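You operate a simulated robot arm through the tools that you are given. There is no shell and no other tool.

You run a simulated two-armed robot. Do the job below in one go: nothing can be reset, and whatever is moved stays where it is left.

## Task
Pick up the teal screwdriver with one hand, pass it to the other hand and put it on the right end of the steel bench.

It is judged by the outcome, as a careful person would: the job done as asked, and still so three seconds after it is handed in. It fails if anything else is knocked over, pushed out of place, dropped, spilled or broken.

## Robot
Two 7-joint arms with two-finger parallel grippers on one trunk, on a base that moves. Base frame: it is fixed to the floor where the robot stands at the start and does not move with it; the origin is under the middle of the robot, x ahead of it, y to its left, z up; the surface under the hand at the start is at about z = 760. Readings come in mm, degrees, newtons and seconds.
The left shoulder is at the start at [71, 156, 1005], the right one opposite. Each reaches about 1231 mm from its shoulder. Places, roughly: right end of the steel bench [700, -1000, 800]; teal screwdriver (5x5x20 cm) [700, 0, 900]. Payload 3.91 kg a hand.
The tool frame of a hand sits at the grasp point between the pads (the TCP): z along the fingers, y along the line on which they close. The tips reach 30 mm beyond it. Largest opening 110 mm; finger width 20, thickness 10; the body of the gripper, 48 by 112 mm, starts 55 mm behind the TCP.
Orientation is told as [roll, pitch, yaw] about the base's x, y, z axes, in that order, counted from this pose: with the fingers straight down and closing along the base's y, the tool's x points along the base's -x, its y along +y and its z along -z.

## Interface
- The arms move only by the tool step_arm. It takes "left_moves", "right_moves" or both (then of equal length, played together; a hand with none holds still); each is a list of rows, each an object (a shift or turn left out is 0, a gripper value left out holds the last) with "linear": the shift along the tool's x, y, z in mm, a list of three; "angular": the turn, a rotation vector about the tool's x, y, z in degrees, a list of three; "claw": the gripper command, from -1 (shut) to 1 (fully open), values between in proportion. In form: [{"linear": [x, y, z], "angular": [wx, wy, wz], "claw": claw}, ...]. A call has 1 to 20 rows; each row shifts and turns the commanded pose from where the row before left it, along the tool's axes as they then stand. Rows are played at 5 a second. More than 50 mm and 8.6 degrees between two rows, or a gripper value outside its range, and nothing of the call is played. A pose out of reach is approached as far as the arm can. The call stops where the force on the tool passes 40 N (or 10 N more than at its start, if that is more) or the arm is blocked; 0.2 s more then pass. Each finger travels about 108 mm/s and halts on what it meets, pressing with about 24 N; the grip force reading is that of the motor and also rises with nothing between the fingers. The clock runs only during rows and for 0.2 s after the last one: add rows that do not move to give the fingers time. It gives the time, the measured TCP pose, the force on the tool (base axes), the opening and the grip force at its end, in the units of the frame above (readings bear some noise), with the torque about the TCP (base axes, N m) and any sound that the robot's microphone picked up.
- Cameras (640 x 400 px; columns grow to the right, rows downward): "scene" is now at [133.5, -41, 1254]; the picture's right is [-0.44, -0.90, 0.00], its down [-0.33, 0.16, -0.93] and it looks along [0.84, -0.41, -0.36] (base axes); focal length 256 px, centre (320, 200). "left" rides on the left gripper at [72, -17, -103] in its tool frame; the picture's right is [0.23, 0.97, 0.00], its down [-0.76, 0.18, -0.62] and it looks along [-0.61, 0.14, 0.78] (tool axes); focal length 222 px, centre (320, 200). "right" rides on the right gripper at [72, 17, -104] in its tool frame; the picture's right is [-0.23, 0.97, 0.00], its down [-0.76, -0.18, -0.62] and it looks along [-0.61, -0.14, 0.78] (tool axes); focal length 222 px, centre (320, 200). There is no depth. A picture from a camera that has moved, and an enlarged one, comes with that camera's place and axes in the base frame and with its lens.
- get_image(camera): a new picture of that camera. The clock stands still meanwhile.
- raise_lower(by): slides the trunk up (or, below 0, down) by that many mm; the arms and the scene camera ride with it, the base frame stays. It gives what a move gives, with no picture.
- steer(legs): drives the robot by 1 to 6 legs, each [ahead, left, turn to the left] in mm, mm and degrees, along the robot's own axes; the way and the turn of a leg run together, so that a leg with both is an arc; at most 1500 mm and 180 degrees a leg. The arms and the cameras ride along, it lands a little off, and it stops where it bumps. It gives what a move gives.
- head_to(pan, tilt): turns the head with the scene camera to pan (to the left, within 86 degrees either way) and tilt (down, from -29 to 69), counted from straight ahead of the robot. It gives what a move gives.
- close_up(camera, box): a new picture of the part [left, top, right, bottom] of that camera's present view, enlarged. The clock stands still meanwhile.
- hand_in(): hands the job in; it is judged then, once.

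Nothing tells you exact positions but the pictures and the camera data. Unless the task says otherwise, let go and move clear before handing in.

The tools are called after "Emit:" as name(argument=value, ...) on one line, values as JSON. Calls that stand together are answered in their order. step_arm: Moves the arms, as the interface text tells. Its arguments: {"type":"object","properties":{"left_moves":{"type":"array","items":{"type":"object","properties":{"linear":{"type":"array","items":{"type":"number"}},"angular":{"type":"array","items":{"type":"number"}},"claw":{"type":"number"}}}},"right_moves":{"type":"array","items":{"type":"object","properties":{"linear":{"type":"array","items":{"type":"number"}},"angular":{"type":"array","items":{"type":"number"}},"claw":{"type":"number"}}}}},"required":[]} The other tools are called the same way: raise_lower (by) moves the trunk up or down; steer (legs) drives the base; head_to (pan, tilt) turns the head that bears the scene camera; get_image (camera) takes a picture; close_up (camera, box) takes an enlarged picture of a part of a camera's view; hand_in () hands the job in.

At the start:

```text
time: 0.0
left_tcp_pos: [868.4, -125.5, 1079.6]
left_tool_rot: [0.0, 0.0, 0.0]
left_ft_force: [-0.2, -0.4, -0.1]
left_ft_torque: [-0.01, 0.0, 0.01]
left_grip_width: 109.9
left_grip_force: 0.0
right_tcp_pos: [554.5, -692.4, 1026.9]
right_tool_rot: [-0.1, -0.1, 0.0]
right_ft_force: [-0.1, -0.1, -0.5]
right_ft_torque: [0.02, 0.01, -0.01]
right_grip_width: 110.1
right_grip_force: 0.1
trunk travel left (down, up): [-450.0, 490.0]
robot x, y, heading: [2.2, 3.2, 0.1]
head pan, tilt (commanded): [-26.2, 21.4]
```

scene: 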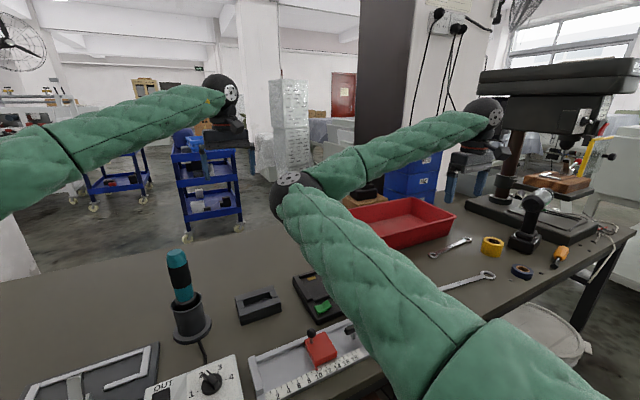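
right: 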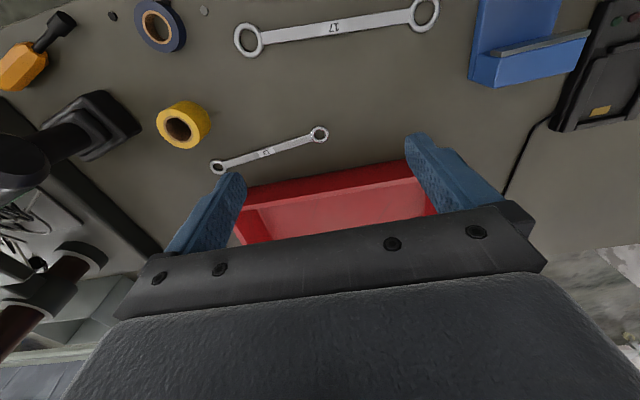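
left: 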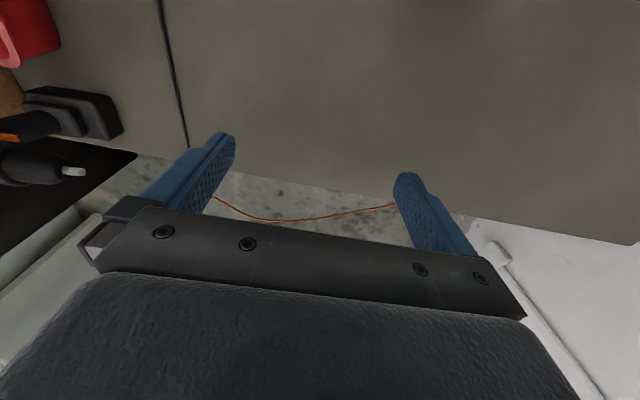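

I see a bench with a teal-handled tool standing in a dark holder near the left of the picture, and the right end of the bench with a drill press further right. I will look closer before moving anything.

Emit:
close_up(camera="scene", box=[100, 220, 260, 380])

Emit:
close_up(camera="scene", box=[400, 160, 640, 360])

Emit:
head_to(pan=10, tilt=40)

Emit:
get_image(camera="scene")

```text
2.50 times, centred on (180, 300) of scene
camera zoom: at [133.5, -41.0, 1254.0], right [-0.44, -0.9, 0.0], down [-0.33, 0.16, -0.93], along [0.84, -0.41, -0.36], focal length 640 px, centre (670, -50)
```

zoom: 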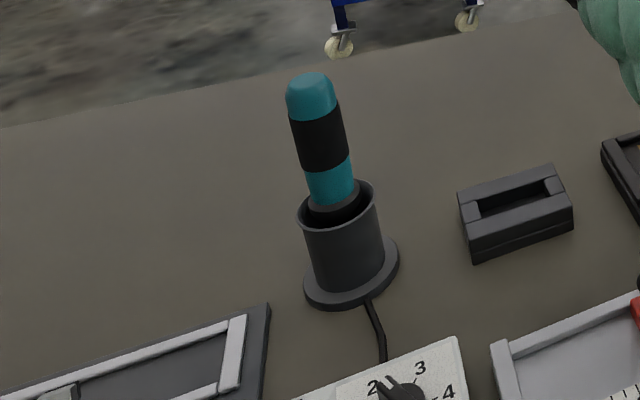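

```text
2.00 times, centred on (520, 260) of scene
camera zoom: at [133.5, -41.0, 1254.0], right [-0.44, -0.9, 0.0], down [-0.33, 0.16, -0.93], along [0.84, -0.41, -0.36], focal length 512 px, centre (-80, 80)
```

zoom: 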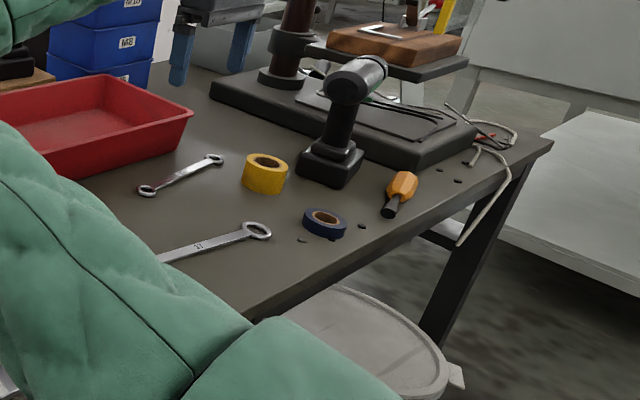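

```text
time: 1.0
left_tcp_pos: [867.3, -124.6, 1078.8]
left_tool_rot: [0.0, 0.0, 0.0]
left_ft_force: [-0.1, -0.3, -0.5]
left_ft_torque: [0.01, 0.01, 0.01]
left_grip_width: 109.9
left_grip_force: 0.0
right_tcp_pos: [555.2, -692.0, 1024.9]
right_tool_rot: [0.1, 0.1, 0.0]
right_ft_force: [-0.1, 0.5, 0.4]
right_ft_torque: [-0.01, -0.02, -0.04]
right_grip_width: 110.1
right_grip_force: 0.1
trunk travel left (down, up): [-450.0, 490.0]
robot x, y, heading: [0.2, -1.0, 0.1]
head pan, tilt (commanded): [10.0, 40.0]
```

```text
taken
camera scene: at [133.9, 14.8, 1224.9], right [0.17, -0.98, 0.0], down [-0.63, -0.11, -0.77], along [0.75, 0.13, -0.64], focal length 256 px, centre (320, 200)
```

scene: 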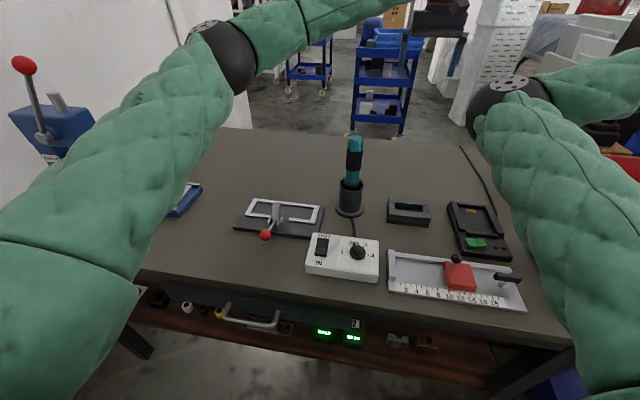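

The teal screwdriver stands upright in a dark cup near [655, 25], with its top near z = 960. I will look along the bench to the right to see the target area and what is on it.

Emit:
close_up(camera="scene", box=[290, 120, 450, 220])

Emit:
head_to(pan=-50, tilt=30)

Emit:
get_image(camera="scene")

Emit:
head_to(pan=-75, tilt=35)

Emit:
get_image(camera="scene")

```text
4.00 times, centred on (370, 170) of scene
camera zoom: at [133.9, 14.8, 1224.9], right [0.17, -0.98, 0.0], down [-0.63, -0.11, -0.77], along [0.75, 0.13, -0.64], focal length 1023 px, centre (120, 320)
```

zoom: 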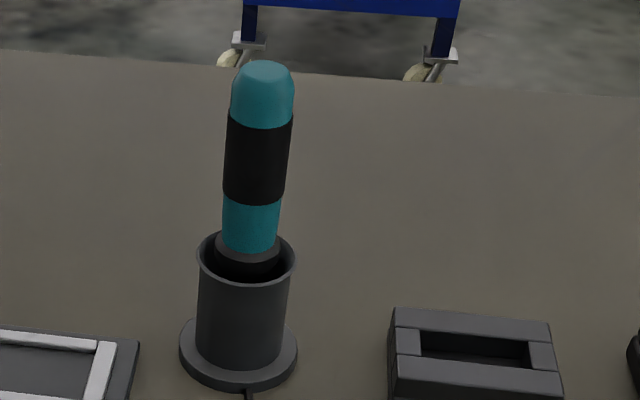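

```text
time: 2.3
left_tcp_pos: [867.5, -122.9, 1079.2]
left_tool_rot: [0.0, 0.0, 0.0]
left_ft_force: [0.2, 0.5, 0.3]
left_ft_torque: [0.01, 0.02, -0.01]
left_grip_width: 109.9
left_grip_force: 0.2
right_tcp_pos: [554.0, -692.7, 1025.4]
right_tool_rot: [-0.1, 0.0, -0.1]
right_ft_force: [0.4, 0.2, 0.4]
right_ft_torque: [-0.02, 0.0, 0.0]
right_grip_width: 109.8
right_grip_force: 0.0
trunk travel left (down, up): [-450.0, 490.0]
robot x, y, heading: [2.4, -2.5, -0.1]
head pan, tilt (commanded): [-50.0, 30.0]
```

```text
taken
camera scene: at [108.4, -69.1, 1240.2], right [-0.77, -0.64, 0.0], down [-0.32, 0.38, -0.87], along [0.56, -0.66, -0.5], focal length 256 px, centre (320, 200)
```

scene: 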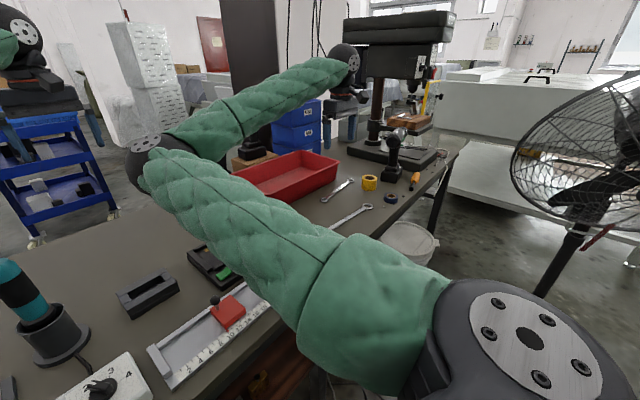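

```text
time: 3.2
left_tcp_pos: [867.2, -124.4, 1079.0]
left_tool_rot: [0.0, 0.0, -0.1]
left_ft_force: [-0.1, 0.4, 0.6]
left_ft_torque: [0.01, -0.03, 0.0]
left_grip_width: 110.0
left_grip_force: 0.1
right_tcp_pos: [554.3, -692.0, 1026.3]
right_tool_rot: [0.1, 0.0, 0.0]
right_ft_force: [0.5, -0.3, -0.4]
right_ft_torque: [-0.02, 0.02, 0.01]
right_grip_width: 109.9
right_grip_force: 0.1
trunk travel left (down, up): [-450.0, 490.0]
robot x, y, heading: [0.3, -0.4, 0.1]
head pan, tilt (commanded): [-75.0, 35.0]
```

```text
taken
camera scene: at [73.0, -84.9, 1232.4], right [-0.97, -0.26, 0.0], down [-0.15, 0.55, -0.82], along [0.21, -0.79, -0.57], focal length 256 px, centre (320, 200)
```

scene: 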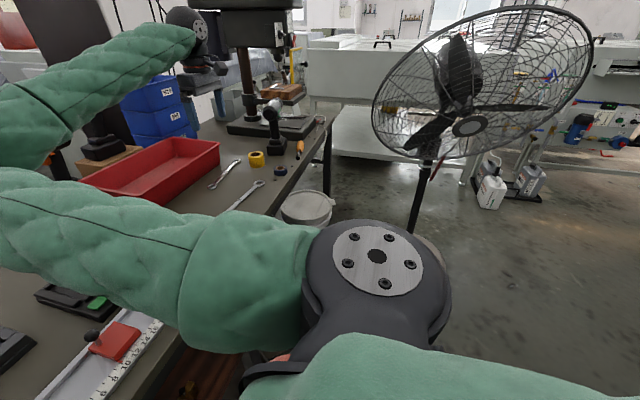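

The bench runs to the right with a red tray, two wrenches, two tape rolls, a cordless drill, an orange screwdriver and a drill press. There is a free patch around [690, -1030] between the tray and the press. I put the screwdriver axis at [655, 25] with its top near z = 962, so I will bring the left hand above it at a safe height.

Emit:
step_arm(left_moves=[{"linear": [35.5, 25, 0], "claw": 1}, {"linear": [35.5, 25, 0]}, {"linear": [35.5, 25, 0]}, {"linear": [35.5, 25, 0]}, {"linear": [35.5, 25, 0]}, {"linear": [35.5, 25, 0]}, {"linear": [0, 0, 0]}])

Emit:
head_to(pan=5, tilt=38)

Emit:
get_image(camera="scene")

Emit:
get_image(camera="left")

```text
time: 4.8
left_tcp_pos: [656.9, 26.0, 1076.9]
left_tool_rot: [0.2, 0.2, 0.0]
left_ft_force: [-0.2, 0.3, -0.1]
left_ft_torque: [-0.01, -0.03, -0.01]
left_grip_width: 110.1
left_grip_force: 0.0
right_tcp_pos: [554.6, -692.2, 1024.0]
right_tool_rot: [-0.1, 0.1, 0.1]
right_ft_force: [0.2, 0.3, -0.4]
right_ft_torque: [-0.01, 0.0, -0.02]
right_grip_width: 110.0
right_grip_force: 0.1
trunk travel left (down, up): [-450.0, 490.0]
robot x, y, heading: [0.6, 0.3, -0.1]
head pan, tilt (commanded): [-75.0, 35.0]
```

```text
time: 6.3
left_tcp_pos: [655.9, 25.9, 1079.1]
left_tool_rot: [0.0, 0.0, 0.0]
left_ft_force: [0.1, 0.5, 0.3]
left_ft_torque: [-0.05, 0.01, -0.02]
left_grip_width: 110.1
left_grip_force: 0.1
right_tcp_pos: [554.7, -690.9, 1026.6]
right_tool_rot: [-0.1, -0.1, 0.0]
right_ft_force: [0.1, 0.2, 0.0]
right_ft_torque: [0.03, 0.01, 0.0]
right_grip_width: 110.1
right_grip_force: 0.0
trunk travel left (down, up): [-450.0, 490.0]
robot x, y, heading: [-1.8, -3.0, -0.3]
head pan, tilt (commanded): [5.0, 38.0]
```

```text
taken
camera scene: at [136.1, 7.7, 1227.8], right [0.09, -1.0, 0.0], down [-0.61, -0.05, -0.79], along [0.78, 0.07, -0.62], focal length 256 px, centre (320, 200)
```

scene: 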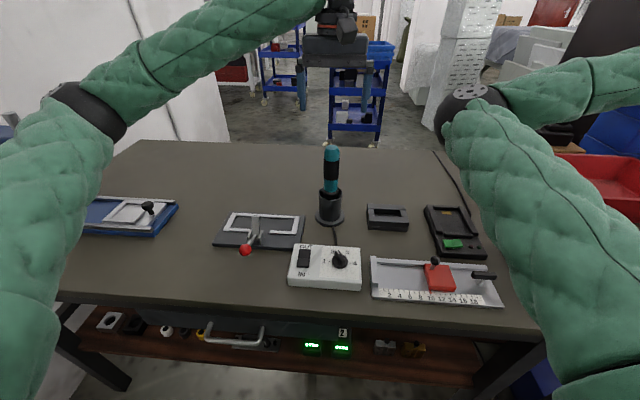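

```text
taken
camera left: at [584.8, 8.8, 1180.5], right [-0.23, 0.97, 0.0], down [0.76, 0.18, 0.62], along [0.61, 0.14, -0.78], focal length 222 px, centre (320, 200)
```

left: 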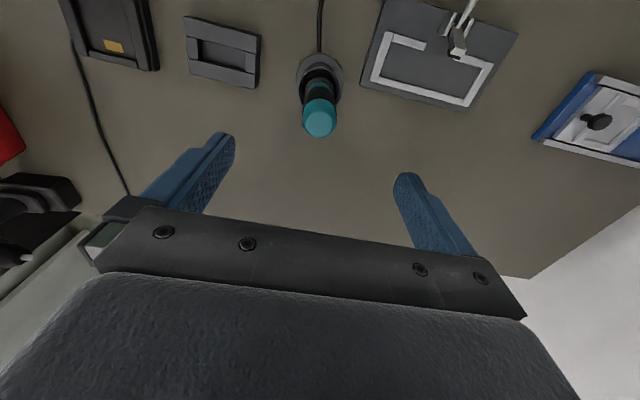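

The left camera puts the screwdriver top at about [659, 26], right under the left hand. I will lower part of the way and check again.

Emit:
step_arm(left_moves=[{"linear": [-2, 0, 30], "claw": 1}, {"linear": [0, 0, 30]}, {"linear": [0, 0, 20]}, {"linear": [0, 0, 0]}])

Emit:
get_image(camera="left")

Emit:
close_up(camera="scene", box=[250, 90, 410, 240])

```text
time: 7.3
left_tcp_pos: [656.7, 24.5, 999.2]
left_tool_rot: [-0.1, 0.0, 0.1]
left_ft_force: [-0.2, -0.1, 0.0]
left_ft_torque: [0.01, -0.02, 0.01]
left_grip_width: 109.8
left_grip_force: 0.1
right_tcp_pos: [553.2, -692.1, 1026.1]
right_tool_rot: [0.0, 0.0, -0.1]
right_ft_force: [0.3, -0.1, 0.2]
right_ft_torque: [-0.04, -0.02, 0.01]
right_grip_width: 110.2
right_grip_force: 0.1
trunk travel left (down, up): [-450.0, 490.0]
robot x, y, heading: [-0.7, -2.5, 0.1]
head pan, tilt (commanded): [5.0, 38.0]
```

```text
taken
camera left: at [585.6, 8.3, 1101.2], right [-0.23, 0.97, 0.0], down [0.76, 0.18, 0.62], along [0.61, 0.14, -0.78], focal length 222 px, centre (320, 200)
```

left: 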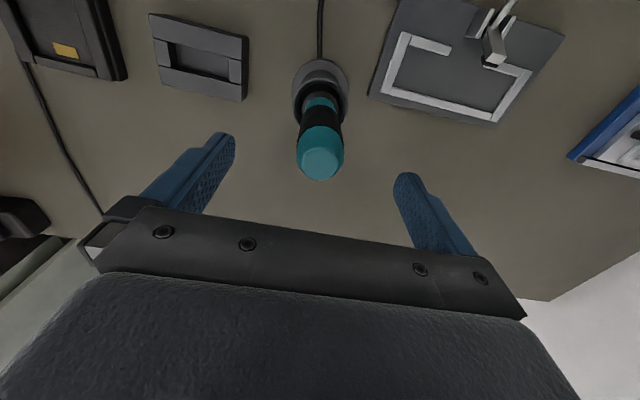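

```text
2.67 times, centred on (330, 165) of scene
camera zoom: at [135.8, 7.7, 1227.9], right [0.09, -1.0, 0.0], down [-0.61, -0.05, -0.79], along [0.78, 0.07, -0.62], focal length 682 px, centre (293, 293)
```

zoom: 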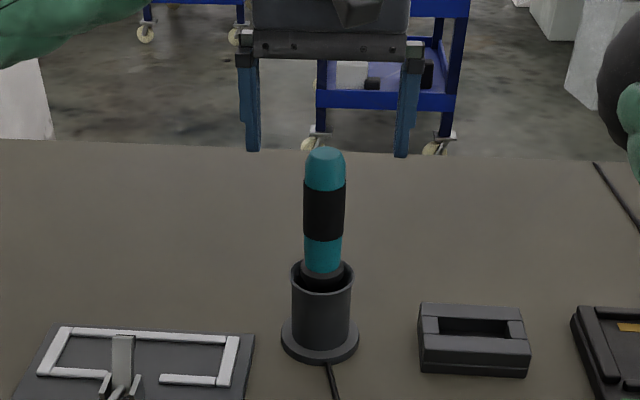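

The handle is centred between the fingers in y and a couple of millimetres ahead in x. I will go down to about z = 937, so the tips stay about 60 mm above the cup rim, and close gently.

Emit:
step_arm(left_moves=[{"linear": [-2, 1, 25], "claw": 1}, {"linear": [0, 0, 20]}, {"linear": [0, 0, 17]}, {"linear": [0, 0, 0]}])

Emit:
get_image(camera="left")

Emit:
close_up(camera="scene", box=[250, 90, 410, 240])

```text
time: 8.3
left_tcp_pos: [657.9, 27.1, 939.8]
left_tool_rot: [-0.1, 0.0, 0.1]
left_ft_force: [0.7, 0.2, 0.2]
left_ft_torque: [0.01, 0.0, 0.0]
left_grip_width: 110.1
left_grip_force: 0.1
right_tcp_pos: [553.6, -692.8, 1026.1]
right_tool_rot: [0.0, 0.1, 0.0]
right_ft_force: [-0.7, 0.5, 0.4]
right_ft_torque: [0.01, -0.03, -0.03]
right_grip_width: 109.8
right_grip_force: 0.1
trunk travel left (down, up): [-450.0, 490.0]
robot x, y, heading: [-2.6, -0.1, 0.2]
head pan, tilt (commanded): [5.0, 38.0]
```

```text
taken
camera left: at [586.4, 10.1, 1039.8], right [-0.23, 0.97, 0.0], down [0.76, 0.18, 0.62], along [0.61, 0.14, -0.78], focal length 222 px, centre (320, 200)
```

left: 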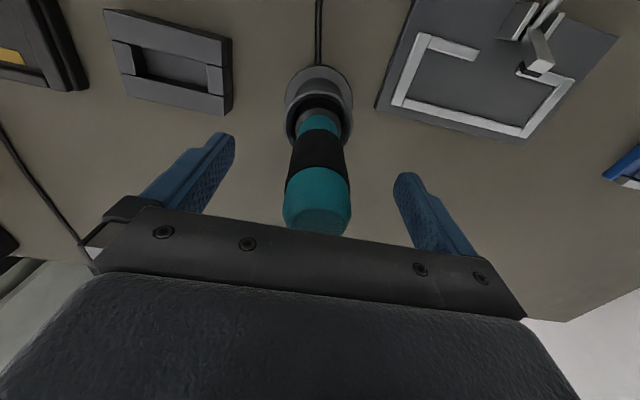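

```text
2.67 times, centred on (330, 165) of scene
camera zoom: at [135.9, 7.7, 1227.9], right [0.09, -1.0, 0.0], down [-0.61, -0.05, -0.79], along [0.78, 0.07, -0.62], focal length 682 px, centre (293, 293)
```

zoom: 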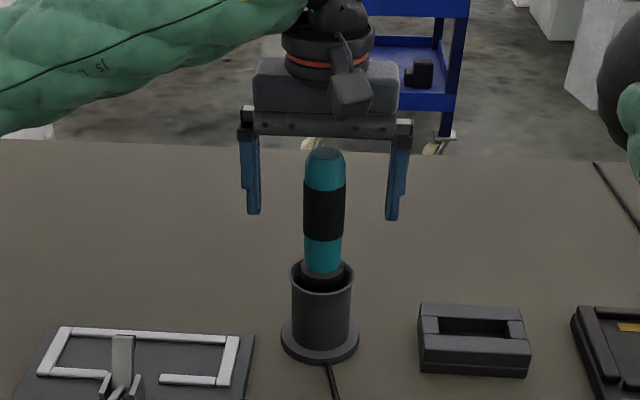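

The fingers straddle the top of the handle and the hand is centred. Closing now.

Emit:
step_arm(left_moves=[{"claw": 0}, {"claw": -0.4}, {"claw": -1}, {"claw": -1}, {"claw": -1}, {"claw": -1}])

Emit:
get_image(camera="left")

Emit:
close_up(camera="scene", box=[250, 90, 410, 240])

```text
time: 9.7
left_tcp_pos: [659.5, 26.6, 937.7]
left_tool_rot: [0.0, 0.0, 0.0]
left_ft_force: [0.0, -1.5, 1.1]
left_ft_torque: [-0.3, 0.05, 0.01]
left_grip_width: 34.6
left_grip_force: 23.9
right_tcp_pos: [553.8, -691.9, 1025.3]
right_tool_rot: [0.0, 0.0, 0.0]
right_ft_force: [-0.2, 0.1, 0.1]
right_ft_torque: [-0.02, 0.01, 0.01]
right_grip_width: 110.0
right_grip_force: 0.0
trunk travel left (down, up): [-450.0, 490.0]
robot x, y, heading: [0.8, 1.1, 0.1]
head pan, tilt (commanded): [5.0, 38.0]
```

```text
taken
camera left: at [586.6, 10.0, 1039.9], right [-0.23, 0.97, 0.0], down [0.76, 0.18, 0.62], along [0.61, 0.14, -0.78], focal length 222 px, centre (320, 200)
```

left: 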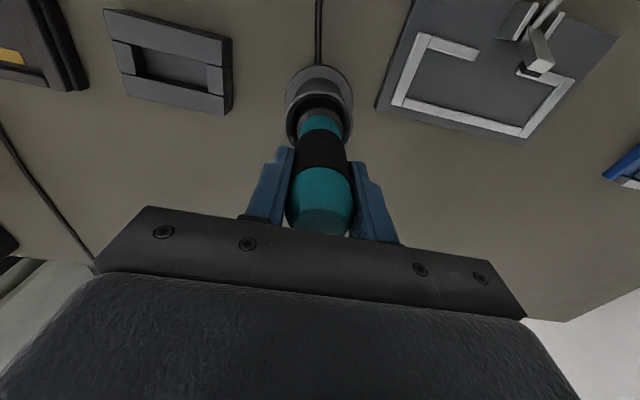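

```text
2.67 times, centred on (330, 165) of scene
camera zoom: at [136.0, 7.7, 1227.8], right [0.09, -1.0, 0.0], down [-0.61, -0.05, -0.79], along [0.78, 0.07, -0.62], focal length 682 px, centre (293, 293)
```

zoom: 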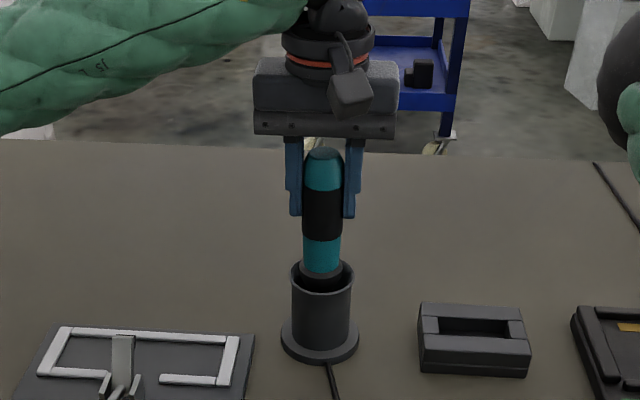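

The handle is gripped with an opening of 34.6 mm. I will lift slowly straight up and watch that the cup stays put.

Emit:
step_arm(left_moves=[{"linear": [0, 0, -10], "claw": -1}, {"linear": [0, 0, -10]}, {"linear": [0, 0, -15]}, {"linear": [0, 0, 0]}])

Emit:
close_up(camera="scene", box=[250, 90, 410, 240])

```text
time: 10.7
left_tcp_pos: [658.2, 26.6, 972.9]
left_tool_rot: [0.0, 0.1, 0.0]
left_ft_force: [-0.5, 0.7, -3.7]
left_ft_torque: [0.0, -0.01, 0.02]
left_grip_width: 34.5
left_grip_force: 23.7
right_tcp_pos: [554.0, -691.9, 1024.3]
right_tool_rot: [0.0, 0.1, 0.0]
right_ft_force: [0.9, 0.5, 0.0]
right_ft_torque: [0.0, -0.01, 0.02]
right_grip_width: 109.9
right_grip_force: 0.0
trunk travel left (down, up): [-450.0, 490.0]
robot x, y, heading: [0.1, -0.2, -0.1]
head pan, tilt (commanded): [5.0, 38.0]
```

```text
2.67 times, centred on (330, 165) of scene
camera zoom: at [136.5, 7.9, 1227.7], right [0.09, -1.0, 0.0], down [-0.61, -0.05, -0.79], along [0.78, 0.07, -0.62], focal length 682 px, centre (293, 293)
```

zoom: 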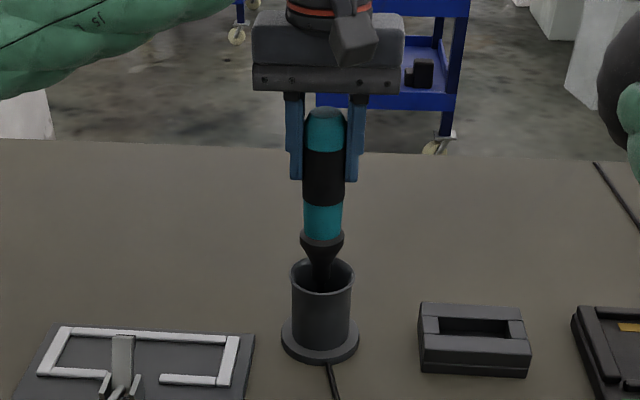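

The screwdriver comes up freely and weighs about 0.37 kg. I will keep lifting well clear of the cup.

Emit:
step_arm(left_moves=[{"linear": [0, 0, -25], "claw": -1}, {"linear": [0, 0, -30]}, {"linear": [0, 0, -30]}, {"linear": [0, 0, -30]}, {"linear": [0, 0, -30]}, {"linear": [0, 0, 0]}])

Emit:
get_image(camera="scene")

```text
time: 12.1
left_tcp_pos: [659.6, 25.0, 1118.5]
left_tool_rot: [0.0, 0.2, 0.1]
left_ft_force: [-0.2, 0.7, -4.4]
left_ft_torque: [0.02, 0.0, 0.02]
left_grip_width: 34.5
left_grip_force: 23.9
right_tcp_pos: [554.1, -692.5, 1025.1]
right_tool_rot: [0.0, 0.1, 0.0]
right_ft_force: [0.8, 0.1, 0.1]
right_ft_torque: [0.0, 0.02, -0.02]
right_grip_width: 109.9
right_grip_force: 0.0
trunk travel left (down, up): [-450.0, 490.0]
robot x, y, heading: [-0.8, 2.1, 0.1]
head pan, tilt (commanded): [5.0, 38.0]
```

```text
taken
camera scene: at [136.8, 7.9, 1227.6], right [0.09, -1.0, 0.0], down [-0.61, -0.05, -0.79], along [0.78, 0.07, -0.62], focal length 256 px, centre (320, 200)
```

scene: 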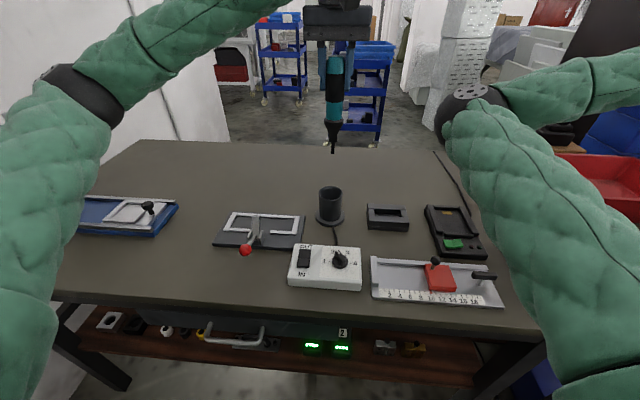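

The screwdriver hangs clear of the cup, and the cup has not moved. The right arm's elbow sits inward near [577, -195, 1097], so I will do the hand-over well ahead of the robot, where the forearms stay apart. First I move the left hand forward to about [900, -100, 1100].

Emit:
step_arm(left_moves=[{"linear": [-30, -15, 2], "claw": -1}, {"linear": [-30, -15, 2]}, {"linear": [-30, -16, 2]}, {"linear": [-30, -16, 2]}, {"linear": [-30, -16, 2]}, {"linear": [-30, -16, 2]}, {"linear": [-30, -16, 2]}, {"linear": [-31, -16, 2]}, {"linear": [0, 0, 0]}])

Emit:
head_to(pan=-5, tilt=20)

Emit:
get_image(camera="scene")

Emit:
get_image(camera="left")

```text
time: 14.1
left_tcp_pos: [898.7, -98.3, 1102.4]
left_tool_rot: [0.1, 0.1, 0.1]
left_ft_force: [-0.4, 0.7, -3.3]
left_ft_torque: [0.02, -0.03, -0.02]
left_grip_width: 34.4
left_grip_force: 24.1
right_tcp_pos: [554.1, -690.9, 1026.3]
right_tool_rot: [0.0, 0.0, 0.1]
right_ft_force: [0.2, 0.8, -0.3]
right_ft_torque: [-0.05, -0.01, 0.02]
right_grip_width: 110.1
right_grip_force: 0.0
trunk travel left (down, up): [-450.0, 490.0]
robot x, y, heading: [-1.0, -0.9, -0.2]
head pan, tilt (commanded): [5.0, 38.0]
```

```text
time: 14.9
left_tcp_pos: [899.5, -99.0, 1102.5]
left_tool_rot: [0.0, 0.1, 0.0]
left_ft_force: [0.4, 0.6, -2.8]
left_ft_torque: [-0.06, 0.02, 0.03]
left_grip_width: 34.1
left_grip_force: 24.4
right_tcp_pos: [554.1, -692.4, 1025.3]
right_tool_rot: [0.0, 0.2, -0.1]
right_ft_force: [0.0, -0.4, -0.6]
right_ft_torque: [-0.03, 0.01, 0.0]
right_grip_width: 109.8
right_grip_force: 0.0
trunk travel left (down, up): [-450.0, 490.0]
robot x, y, heading: [3.2, -2.9, 0.0]
head pan, tilt (commanded): [-5.0, 20.0]
```

```text
taken
camera scene: at [143.2, -7.9, 1256.1], right [-0.09, -1.0, 0.0], down [-0.34, 0.03, -0.94], along [0.94, -0.08, -0.34], focal length 256 px, centre (320, 200)
```

scene: 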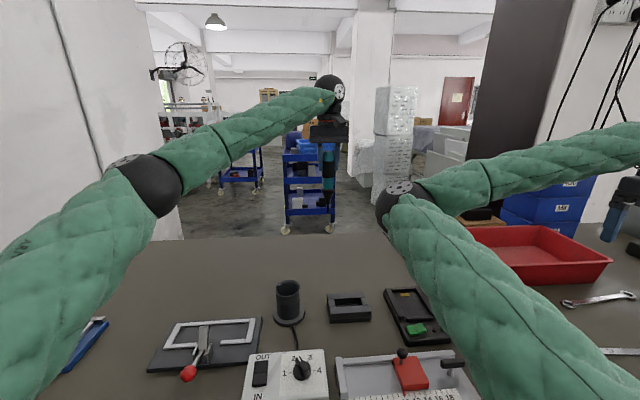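

```text
taken
camera left: at [827.5, -116.3, 1204.5], right [-0.23, 0.97, 0.0], down [0.76, 0.18, 0.62], along [0.61, 0.14, -0.78], focal length 222 px, centre (320, 200)
```

left: 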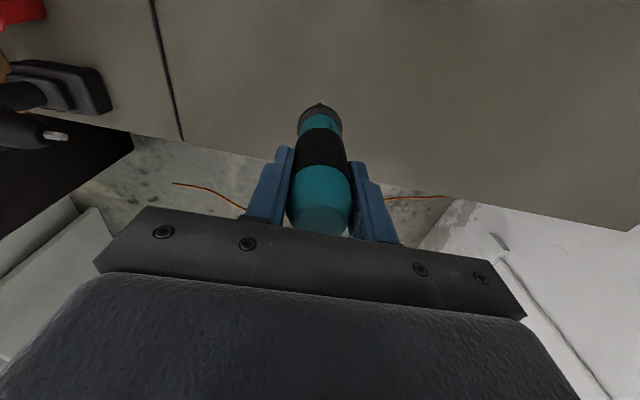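

The screwdriver is firmly held and the arms are well apart. Before rotating it, I will look at the black objects behind the bench so the hand-over spot is clear.

Emit:
close_up(camera="left", box=[0, 0, 240, 260])

Emit:
close_up(camera="scene", box=[380, 100, 640, 280])

Emit:
head_to(pan=-30, tilt=15)

Emit:
get_image(camera="scene")

```text
1.54 times, centred on (120, 130) of left
camera zoom: at [827.5, -116.3, 1204.5], right [-0.23, 0.97, 0.0], down [0.76, 0.18, 0.62], along [0.61, 0.14, -0.78], focal length 342 px, centre (628, 308)
```

zoom: 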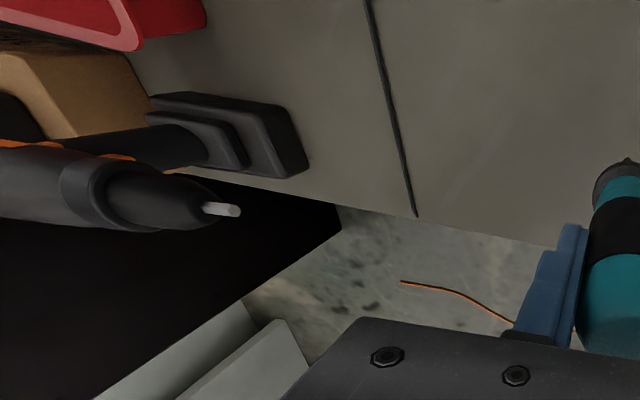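

```text
2.22 times, centred on (510, 190) of scene
camera zoom: at [143.2, -7.9, 1256.1], right [-0.09, -1.0, 0.0], down [-0.34, 0.03, -0.94], along [0.94, -0.08, -0.34], focal length 569 px, centre (-102, 222)
```

zoom: 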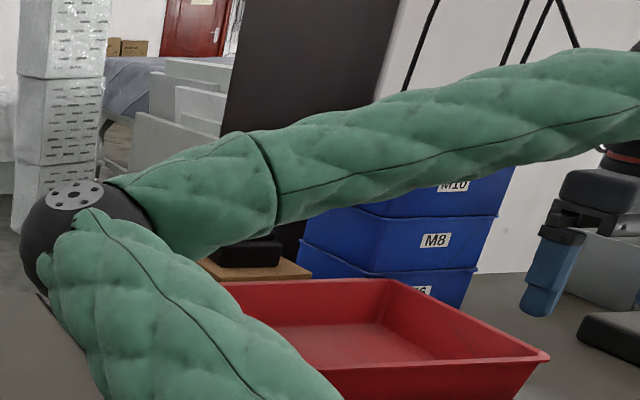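

```text
time: 15.8
left_tcp_pos: [899.3, -98.7, 1102.3]
left_tool_rot: [0.0, 0.1, 0.0]
left_ft_force: [0.3, 0.1, -3.6]
left_ft_torque: [0.04, -0.01, 0.0]
left_grip_width: 34.4
left_grip_force: 24.3
right_tcp_pos: [553.1, -693.2, 1025.2]
right_tool_rot: [0.0, 0.1, 0.0]
right_ft_force: [0.1, -0.2, -0.6]
right_ft_torque: [0.01, 0.03, -0.02]
right_grip_width: 110.0
right_grip_force: 0.0
trunk travel left (down, up): [-450.0, 490.0]
robot x, y, heading: [-2.9, -1.0, -0.2]
head pan, tilt (commanded): [-30.0, 15.0]
```

```text
taken
camera scene: at [131.4, -46.5, 1264.3], right [-0.5, -0.87, 0.0], down [-0.23, 0.13, -0.97], along [0.84, -0.48, -0.26], focal length 256 px, centre (320, 200)
```

scene: 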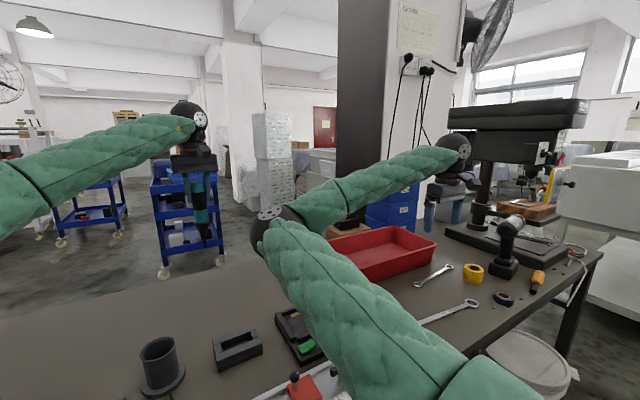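

There is a second cordless drill on the bench behind the right elbow, around [1015, -500] and up to about z = 975, which the arm hid before. I will do the hand-over higher and nearer, around [850, -600, 1120]. First I turn the left hand so the screwdriver points to the right.

Emit:
step_arm(left_moves=[{"angular": [6, 0, 0], "claw": -1}, {"angular": [8, 0, 0]}, {"angular": [8, 0, 0]}, {"angular": [8, 0, 0]}, {"linear": [0, 0, 0]}])

Emit:
head_to(pan=-5, tilt=20)

Emit:
get_image(camera="scene")

```text
time: 17.0
left_tcp_pos: [899.1, -100.3, 1102.8]
left_tool_rot: [-30.1, 0.0, 0.1]
left_ft_force: [-0.3, -0.2, -3.4]
left_ft_torque: [0.1, 0.03, 0.03]
left_grip_width: 34.8
left_grip_force: 24.7
right_tcp_pos: [554.3, -692.9, 1025.9]
right_tool_rot: [0.0, 0.0, 0.0]
right_ft_force: [-0.1, -0.4, 0.1]
right_ft_torque: [-0.01, -0.04, 0.02]
right_grip_width: 110.2
right_grip_force: 0.1
trunk travel left (down, up): [-450.0, 490.0]
robot x, y, heading: [-0.4, 0.4, -0.2]
head pan, tilt (commanded): [-30.0, 15.0]
```

```text
time: 17.9
left_tcp_pos: [900.4, -99.6, 1102.5]
left_tool_rot: [-30.0, 0.1, 0.0]
left_ft_force: [0.0, 0.3, -2.1]
left_ft_torque: [0.11, 0.03, 0.0]
left_grip_width: 34.4
left_grip_force: 23.9
right_tcp_pos: [554.9, -692.7, 1025.4]
right_tool_rot: [0.0, 0.1, 0.0]
right_ft_force: [-0.9, -0.6, 0.8]
right_ft_torque: [-0.01, 0.0, -0.03]
right_grip_width: 110.2
right_grip_force: 0.1
trunk travel left (down, up): [-450.0, 490.0]
robot x, y, heading: [-3.3, -0.5, 0.2]
head pan, tilt (commanded): [-5.0, 20.0]
```

```text
taken
camera scene: at [143.2, -8.0, 1256.2], right [-0.09, -1.0, 0.0], down [-0.34, 0.03, -0.94], along [0.94, -0.08, -0.34], focal length 256 px, centre (320, 200)
```

scene: 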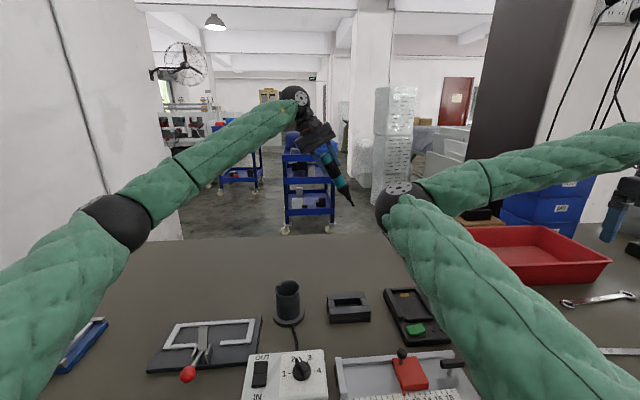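

The turn goes the right way and the grip holds. I will continue until the screwdriver is horizontal.

Emit:
step_arm(left_moves=[{"angular": [7, 0, 0], "claw": -1}, {"angular": [8, 0, 0]}, {"angular": [8, 0, 0]}, {"angular": [8, 0, 0]}, {"angular": [8, 0, 0]}, {"angular": [8, 0, 0]}, {"angular": [8, 0, 0]}, {"angular": [5, 0, 0]}, {"linear": [0, 0, 0]}])

Emit:
get_image(camera="scene")

Emit:
get_image(camera="left")

```text
time: 20.1
left_tcp_pos: [892.3, -96.6, 1128.9]
left_tool_rot: [-89.8, -2.0, 0.5]
left_ft_force: [-0.1, 0.6, -0.4]
left_ft_torque: [0.01, -0.03, -0.05]
left_grip_width: 0.0
left_grip_force: 24.0
right_tcp_pos: [549.5, -693.5, 1026.0]
right_tool_rot: [0.1, -0.4, 0.3]
right_ft_force: [0.2, -0.9, -0.6]
right_ft_torque: [0.03, 0.04, 0.01]
right_grip_width: 110.2
right_grip_force: 0.1
trunk travel left (down, up): [-450.0, 490.0]
robot x, y, heading: [1.8, 0.6, 0.2]
head pan, tilt (commanded): [-5.0, 20.0]
stopped in row 9 (left hand): the arm was blocked; the commanded pose is now the measured one
```

```text
taken
camera scene: at [134.5, -11.3, 1255.7], right [-0.08, -1.0, 0.0], down [-0.33, 0.03, -0.94], along [0.94, -0.08, -0.34], focal length 256 px, centre (320, 200)
```

scene: 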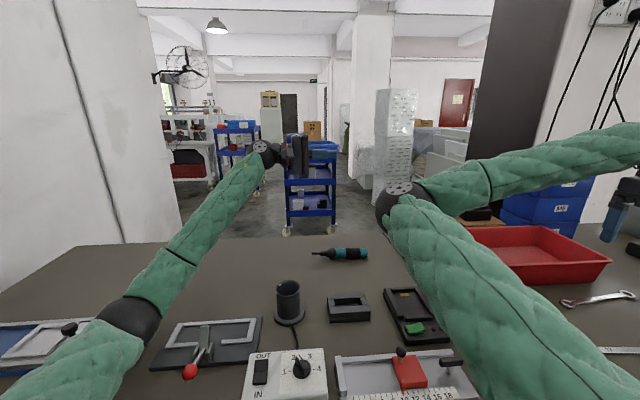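

```text
taken
camera left: at [818.7, 7.4, 1141.8], right [-0.19, 0.0, -0.98], down [0.76, 0.63, -0.15], along [0.62, -0.77, -0.12], focal length 222 px, centre (320, 200)
```

left: 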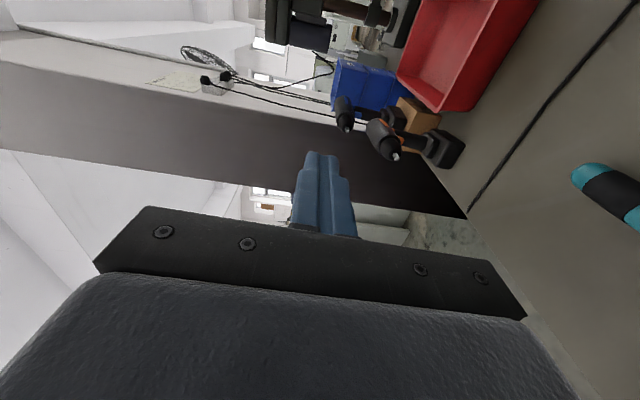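

The left arm got blocked near the end of the turn and the screwdriver slipped out; it now lies on the bench near [897, -155]. I need to see what the left elbow touched before moving anything.

Emit:
head_to(pan=30, tilt=45)

Emit:
get_image(camera="scene")

Emit:
head_to(pan=-5, tilt=35)

Emit:
get_image(camera="scene")

```text
time: 21.1
left_tcp_pos: [891.8, -94.9, 1128.6]
left_tool_rot: [-89.7, -1.9, 0.5]
left_ft_force: [-0.6, 0.8, 0.3]
left_ft_torque: [0.02, -0.01, 0.0]
left_grip_width: 0.3
left_grip_force: 24.0
right_tcp_pos: [549.3, -691.8, 1028.3]
right_tool_rot: [0.1, -0.4, 0.2]
right_ft_force: [0.3, -0.4, 0.1]
right_ft_torque: [-0.02, -0.01, -0.01]
right_grip_width: 110.0
right_grip_force: 0.1
trunk travel left (down, up): [-450.0, 490.0]
robot x, y, heading: [-1.7, 3.5, 0.4]
head pan, tilt (commanded): [30.0, 45.0]
```

```text
taken
camera scene: at [112.5, 39.4, 1219.0], right [0.5, -0.87, 0.0], down [-0.61, -0.35, -0.71], along [0.62, 0.36, -0.7], focal length 256 px, centre (320, 200)
```

scene: 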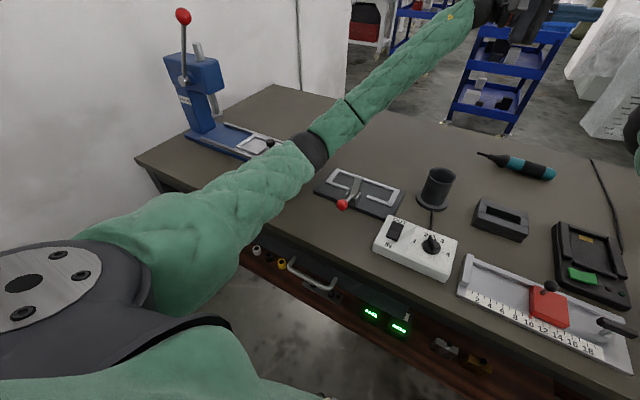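

```text
time: 22.1
left_tcp_pos: [892.0, -94.6, 1129.2]
left_tool_rot: [-89.8, -1.9, 0.4]
left_ft_force: [0.4, 0.2, 0.3]
left_ft_torque: [0.01, -0.04, -0.01]
left_grip_width: 0.0
left_grip_force: 24.0
right_tcp_pos: [548.6, -692.8, 1029.0]
right_tool_rot: [0.1, -0.4, 0.2]
right_ft_force: [-0.6, 0.0, 0.8]
right_ft_torque: [0.0, 0.01, -0.01]
right_grip_width: 110.1
right_grip_force: 0.0
trunk travel left (down, up): [-450.0, 490.0]
robot x, y, heading: [4.4, -0.4, 0.1]
head pan, tilt (commanded): [-5.0, 35.0]
```

```text
taken
camera scene: at [129.7, -8.5, 1233.7], right [-0.08, -1.0, 0.0], down [-0.57, 0.05, -0.82], along [0.82, -0.07, -0.57], focal length 256 px, centre (320, 200)
```

scene: 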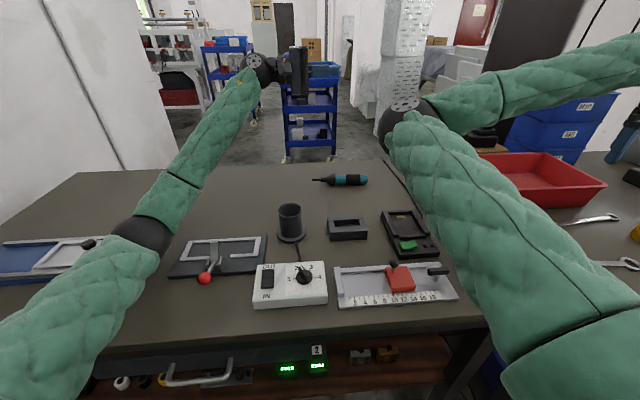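

Nothing on the bench looks displaced so far. I will inspect closely around the left elbow and the fallen screwdriver.

Emit:
close_up(camera="scene", box=[0, 200, 280, 360])

Emit:
close_up(camera="scene", box=[260, 140, 440, 270])

Emit:
close_up(camera="left", box=[320, 0, 640, 260])

```text
2.29 times, centred on (140, 280) of scene
camera zoom: at [129.7, -8.5, 1233.7], right [-0.08, -1.0, 0.0], down [-0.57, 0.05, -0.82], along [0.82, -0.07, -0.57], focal length 585 px, centre (731, 17)
```

zoom: 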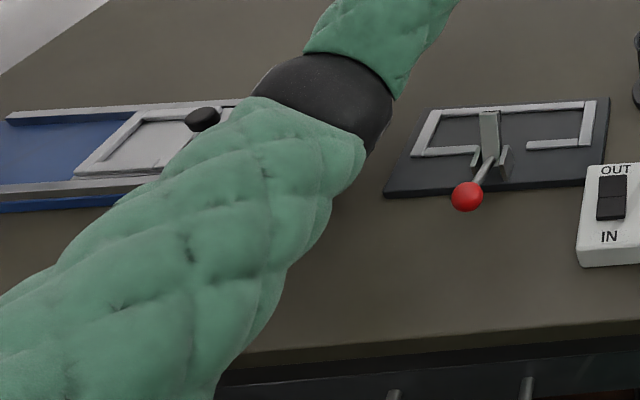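

```text
3.08 times, centred on (350, 205) of scene
camera zoom: at [129.7, -8.5, 1233.7], right [-0.08, -1.0, 0.0], down [-0.57, 0.05, -0.82], along [0.82, -0.07, -0.57], focal length 787 px, centre (228, 185)
```

zoom: 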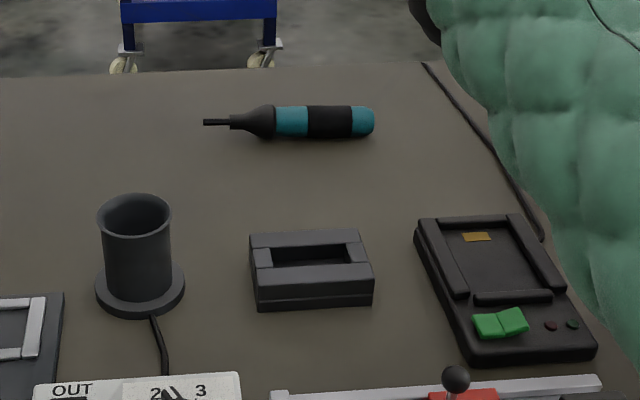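

```text
1.54 times, centred on (480, 130) of left
camera zoom: at [818.7, 7.5, 1142.1], right [-0.2, 0.0, -0.98], down [0.76, 0.63, -0.15], along [0.62, -0.78, -0.12], focal length 342 px, centre (74, 308)
```

zoom: 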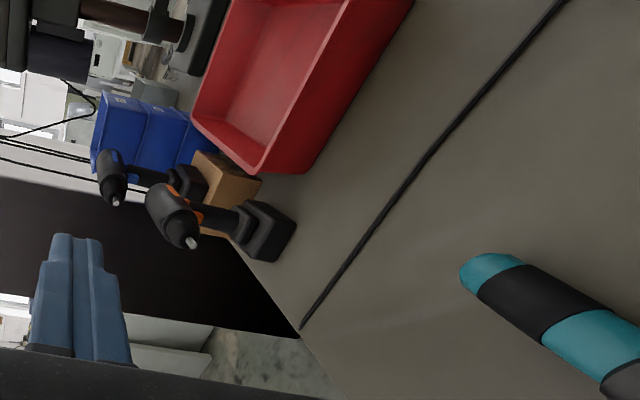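

The fixtures and the cup are where they were; only the screwdriver moved, and it lies at rest along y with its handle end near [892, -238] and its bit tip near [911, -43]. I will turn the left hand back to fingers-down, where the arm was comfortable, and open it.

Emit:
step_arm(left_moves=[{"angular": [-5, 0, 0], "claw": -1}, {"angular": [-8, 0, 0]}, {"angular": [-8, 0, 0]}, {"angular": [-8, 0, 0]}, {"angular": [-8, 0, 0]}, {"angular": [-8, 0, 0]}, {"linear": [0, 0, 0]}])

Emit:
get_image(camera="scene")

```text
time: 23.8
left_tcp_pos: [901.1, -93.5, 1117.3]
left_tool_rot: [-44.8, -1.1, 0.3]
left_ft_force: [0.6, -0.3, 0.8]
left_ft_torque: [-0.02, 0.03, -0.01]
left_grip_width: 0.2
left_grip_force: 24.0
right_tcp_pos: [557.1, -690.1, 1025.5]
right_tool_rot: [0.0, 0.0, 0.2]
right_ft_force: [0.5, 0.4, 0.0]
right_ft_torque: [0.01, -0.02, -0.01]
right_grip_width: 109.8
right_grip_force: 0.0
trunk travel left (down, up): [-450.0, 490.0]
robot x, y, heading: [1.8, 4.0, 0.2]
head pan, tilt (commanded): [-5.0, 35.0]
```

```text
taken
camera scene: at [139.1, -5.8, 1232.3], right [-0.08, -1.0, 0.0], down [-0.57, 0.05, -0.82], along [0.82, -0.07, -0.57], focal length 256 px, centre (320, 200)
```

scene: 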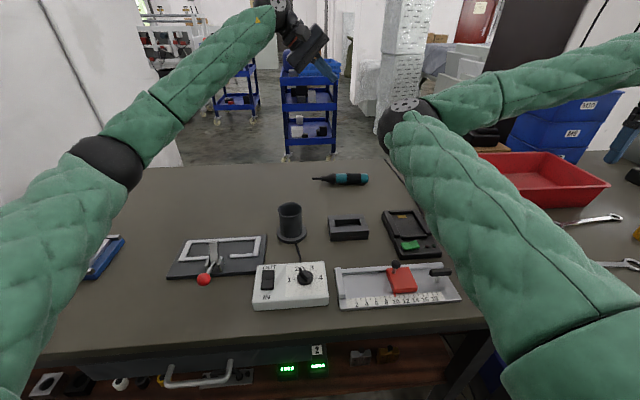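

Turning back relieved the strain: the elbow had pressed down on the bench, and the robot has settled back to its place. I will finish turning the left hand upright and open it.

Emit:
step_arm(left_moves=[{"angular": [-8, 0, 0], "claw": -1}, {"angular": [-8, 0, 0]}, {"angular": [-8, 0, 0]}, {"angular": [-8, 0, 0]}, {"angular": [-8, 0, 0], "claw": 0}, {"angular": [-4.8, 1.1, 0], "claw": 1}, {"linear": [0, 0, 0], "claw": 1}, {"linear": [0, 0, 0]}])

Emit:
head_to(pan=30, tilt=35)

Emit:
get_image(camera="scene")

Emit:
get_image(camera="left")

```text
time: 25.6
left_tcp_pos: [898.9, -94.8, 1117.4]
left_tool_rot: [-0.2, 0.0, 0.3]
left_ft_force: [0.0, 0.3, 0.8]
left_ft_torque: [0.04, -0.02, 0.0]
left_grip_width: 110.1
left_grip_force: 0.0
right_tcp_pos: [555.7, -691.1, 1024.9]
right_tool_rot: [0.0, 0.1, 0.0]
right_ft_force: [0.6, -0.2, -0.7]
right_ft_torque: [-0.01, -0.02, -0.01]
right_grip_width: 110.0
right_grip_force: 0.0
trunk travel left (down, up): [-450.0, 490.0]
robot x, y, heading: [3.7, -1.8, 0.1]
head pan, tilt (commanded): [-5.0, 35.0]
```

```text
time: 26.6
left_tcp_pos: [900.3, -94.0, 1116.5]
left_tool_rot: [-0.3, 0.0, 0.4]
left_ft_force: [0.1, 0.2, 0.4]
left_ft_torque: [-0.02, 0.01, 0.02]
left_grip_width: 110.2
left_grip_force: 0.0
right_tcp_pos: [556.3, -691.9, 1025.4]
right_tool_rot: [0.0, 0.1, 0.2]
right_ft_force: [0.3, 0.2, -0.2]
right_ft_torque: [0.01, -0.01, 0.02]
right_grip_width: 110.0
right_grip_force: 0.1
trunk travel left (down, up): [-450.0, 490.0]
robot x, y, heading: [2.9, 1.1, 0.0]
head pan, tilt (commanded): [30.0, 35.0]
```

```text
taken
camera scene: at [127.0, 45.3, 1232.4], right [0.5, -0.87, 0.0], down [-0.5, -0.29, -0.82], along [0.71, 0.41, -0.57], focal length 256 px, centre (320, 200)
```

scene: 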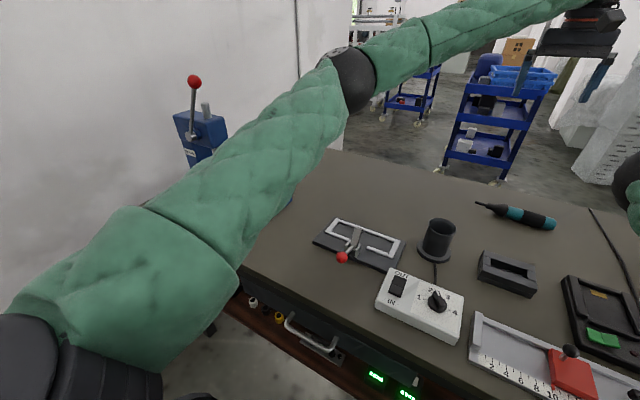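

```text
taken
camera left: at [828.0, -111.2, 1219.3], right [-0.23, 0.97, 0.0], down [0.76, 0.18, 0.62], along [0.61, 0.14, -0.78], focal length 222 px, centre (320, 200)
```

left: 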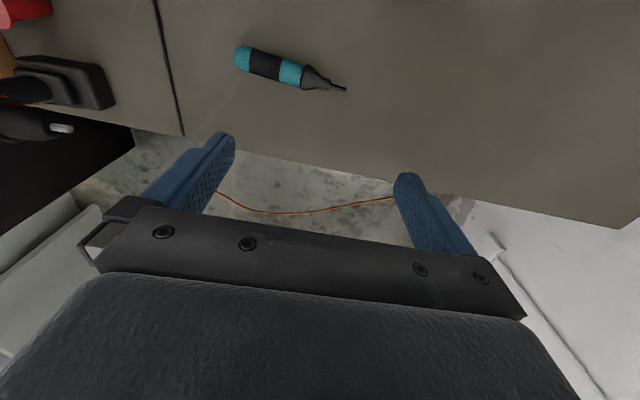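

The bench items are all in place and the left hand is upright and open. The screwdriver lies from about [899, -237] (handle end) to [912, -43] (tip). I will yaw the left hand toward +86° so it can grip across the handle, checking halfway.

Emit:
step_arm(left_moves=[{"angular": [0, 0, -6], "claw": 1}, {"angular": [0, 0, -8]}, {"angular": [0, 0, -8]}, {"angular": [0, 0, -8]}, {"angular": [0, 0, -8]}, {"angular": [0, 0, -5]}, {"linear": [0, 0, 0]}])

Emit:
head_to(pan=0, tilt=25)

Emit:
get_image(camera="scene")

```text
time: 28.2
left_tcp_pos: [900.1, -93.8, 1118.5]
left_tool_rot: [0.0, 0.1, 43.3]
left_ft_force: [1.3, 0.4, -0.2]
left_ft_torque: [-0.03, 0.0, 0.01]
left_grip_width: 109.9
left_grip_force: 0.1
right_tcp_pos: [555.9, -690.1, 1025.2]
right_tool_rot: [0.0, 0.1, 0.2]
right_ft_force: [-0.6, -0.3, 0.2]
right_ft_torque: [-0.02, -0.03, 0.01]
right_grip_width: 109.9
right_grip_force: 0.1
trunk travel left (down, up): [-450.0, 490.0]
robot x, y, heading: [2.3, -1.7, 0.1]
head pan, tilt (commanded): [30.0, 35.0]
```

```text
time: 29.1
left_tcp_pos: [899.8, -93.6, 1117.3]
left_tool_rot: [-0.1, 0.0, 43.4]
left_ft_force: [-0.3, -0.8, 0.3]
left_ft_torque: [-0.01, 0.03, -0.01]
left_grip_width: 109.9
left_grip_force: 0.1
right_tcp_pos: [556.0, -688.8, 1026.3]
right_tool_rot: [0.0, 0.1, 0.0]
right_ft_force: [-0.2, -0.3, -0.4]
right_ft_torque: [0.02, -0.03, 0.0]
right_grip_width: 110.0
right_grip_force: 0.0
trunk travel left (down, up): [-450.0, 490.0]
robot x, y, heading: [0.1, -1.1, -0.1]
head pan, tilt (commanded): [0.0, 25.0]
```

```text
taken
camera scene: at [143.0, 1.5, 1248.1], right [0.0, -1.0, 0.0], down [-0.42, 0.0, -0.91], along [0.91, 0.0, -0.42], focal length 256 px, centre (320, 200)
```

scene: 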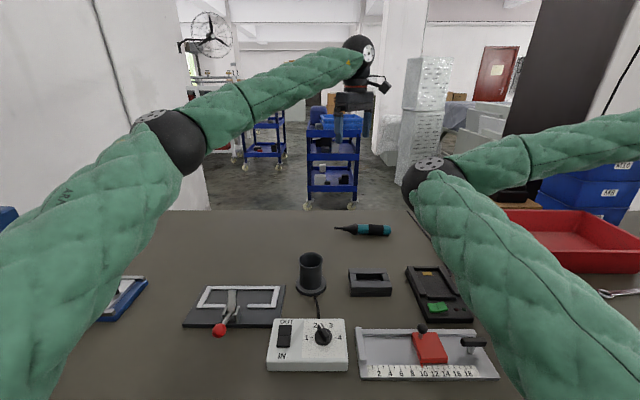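

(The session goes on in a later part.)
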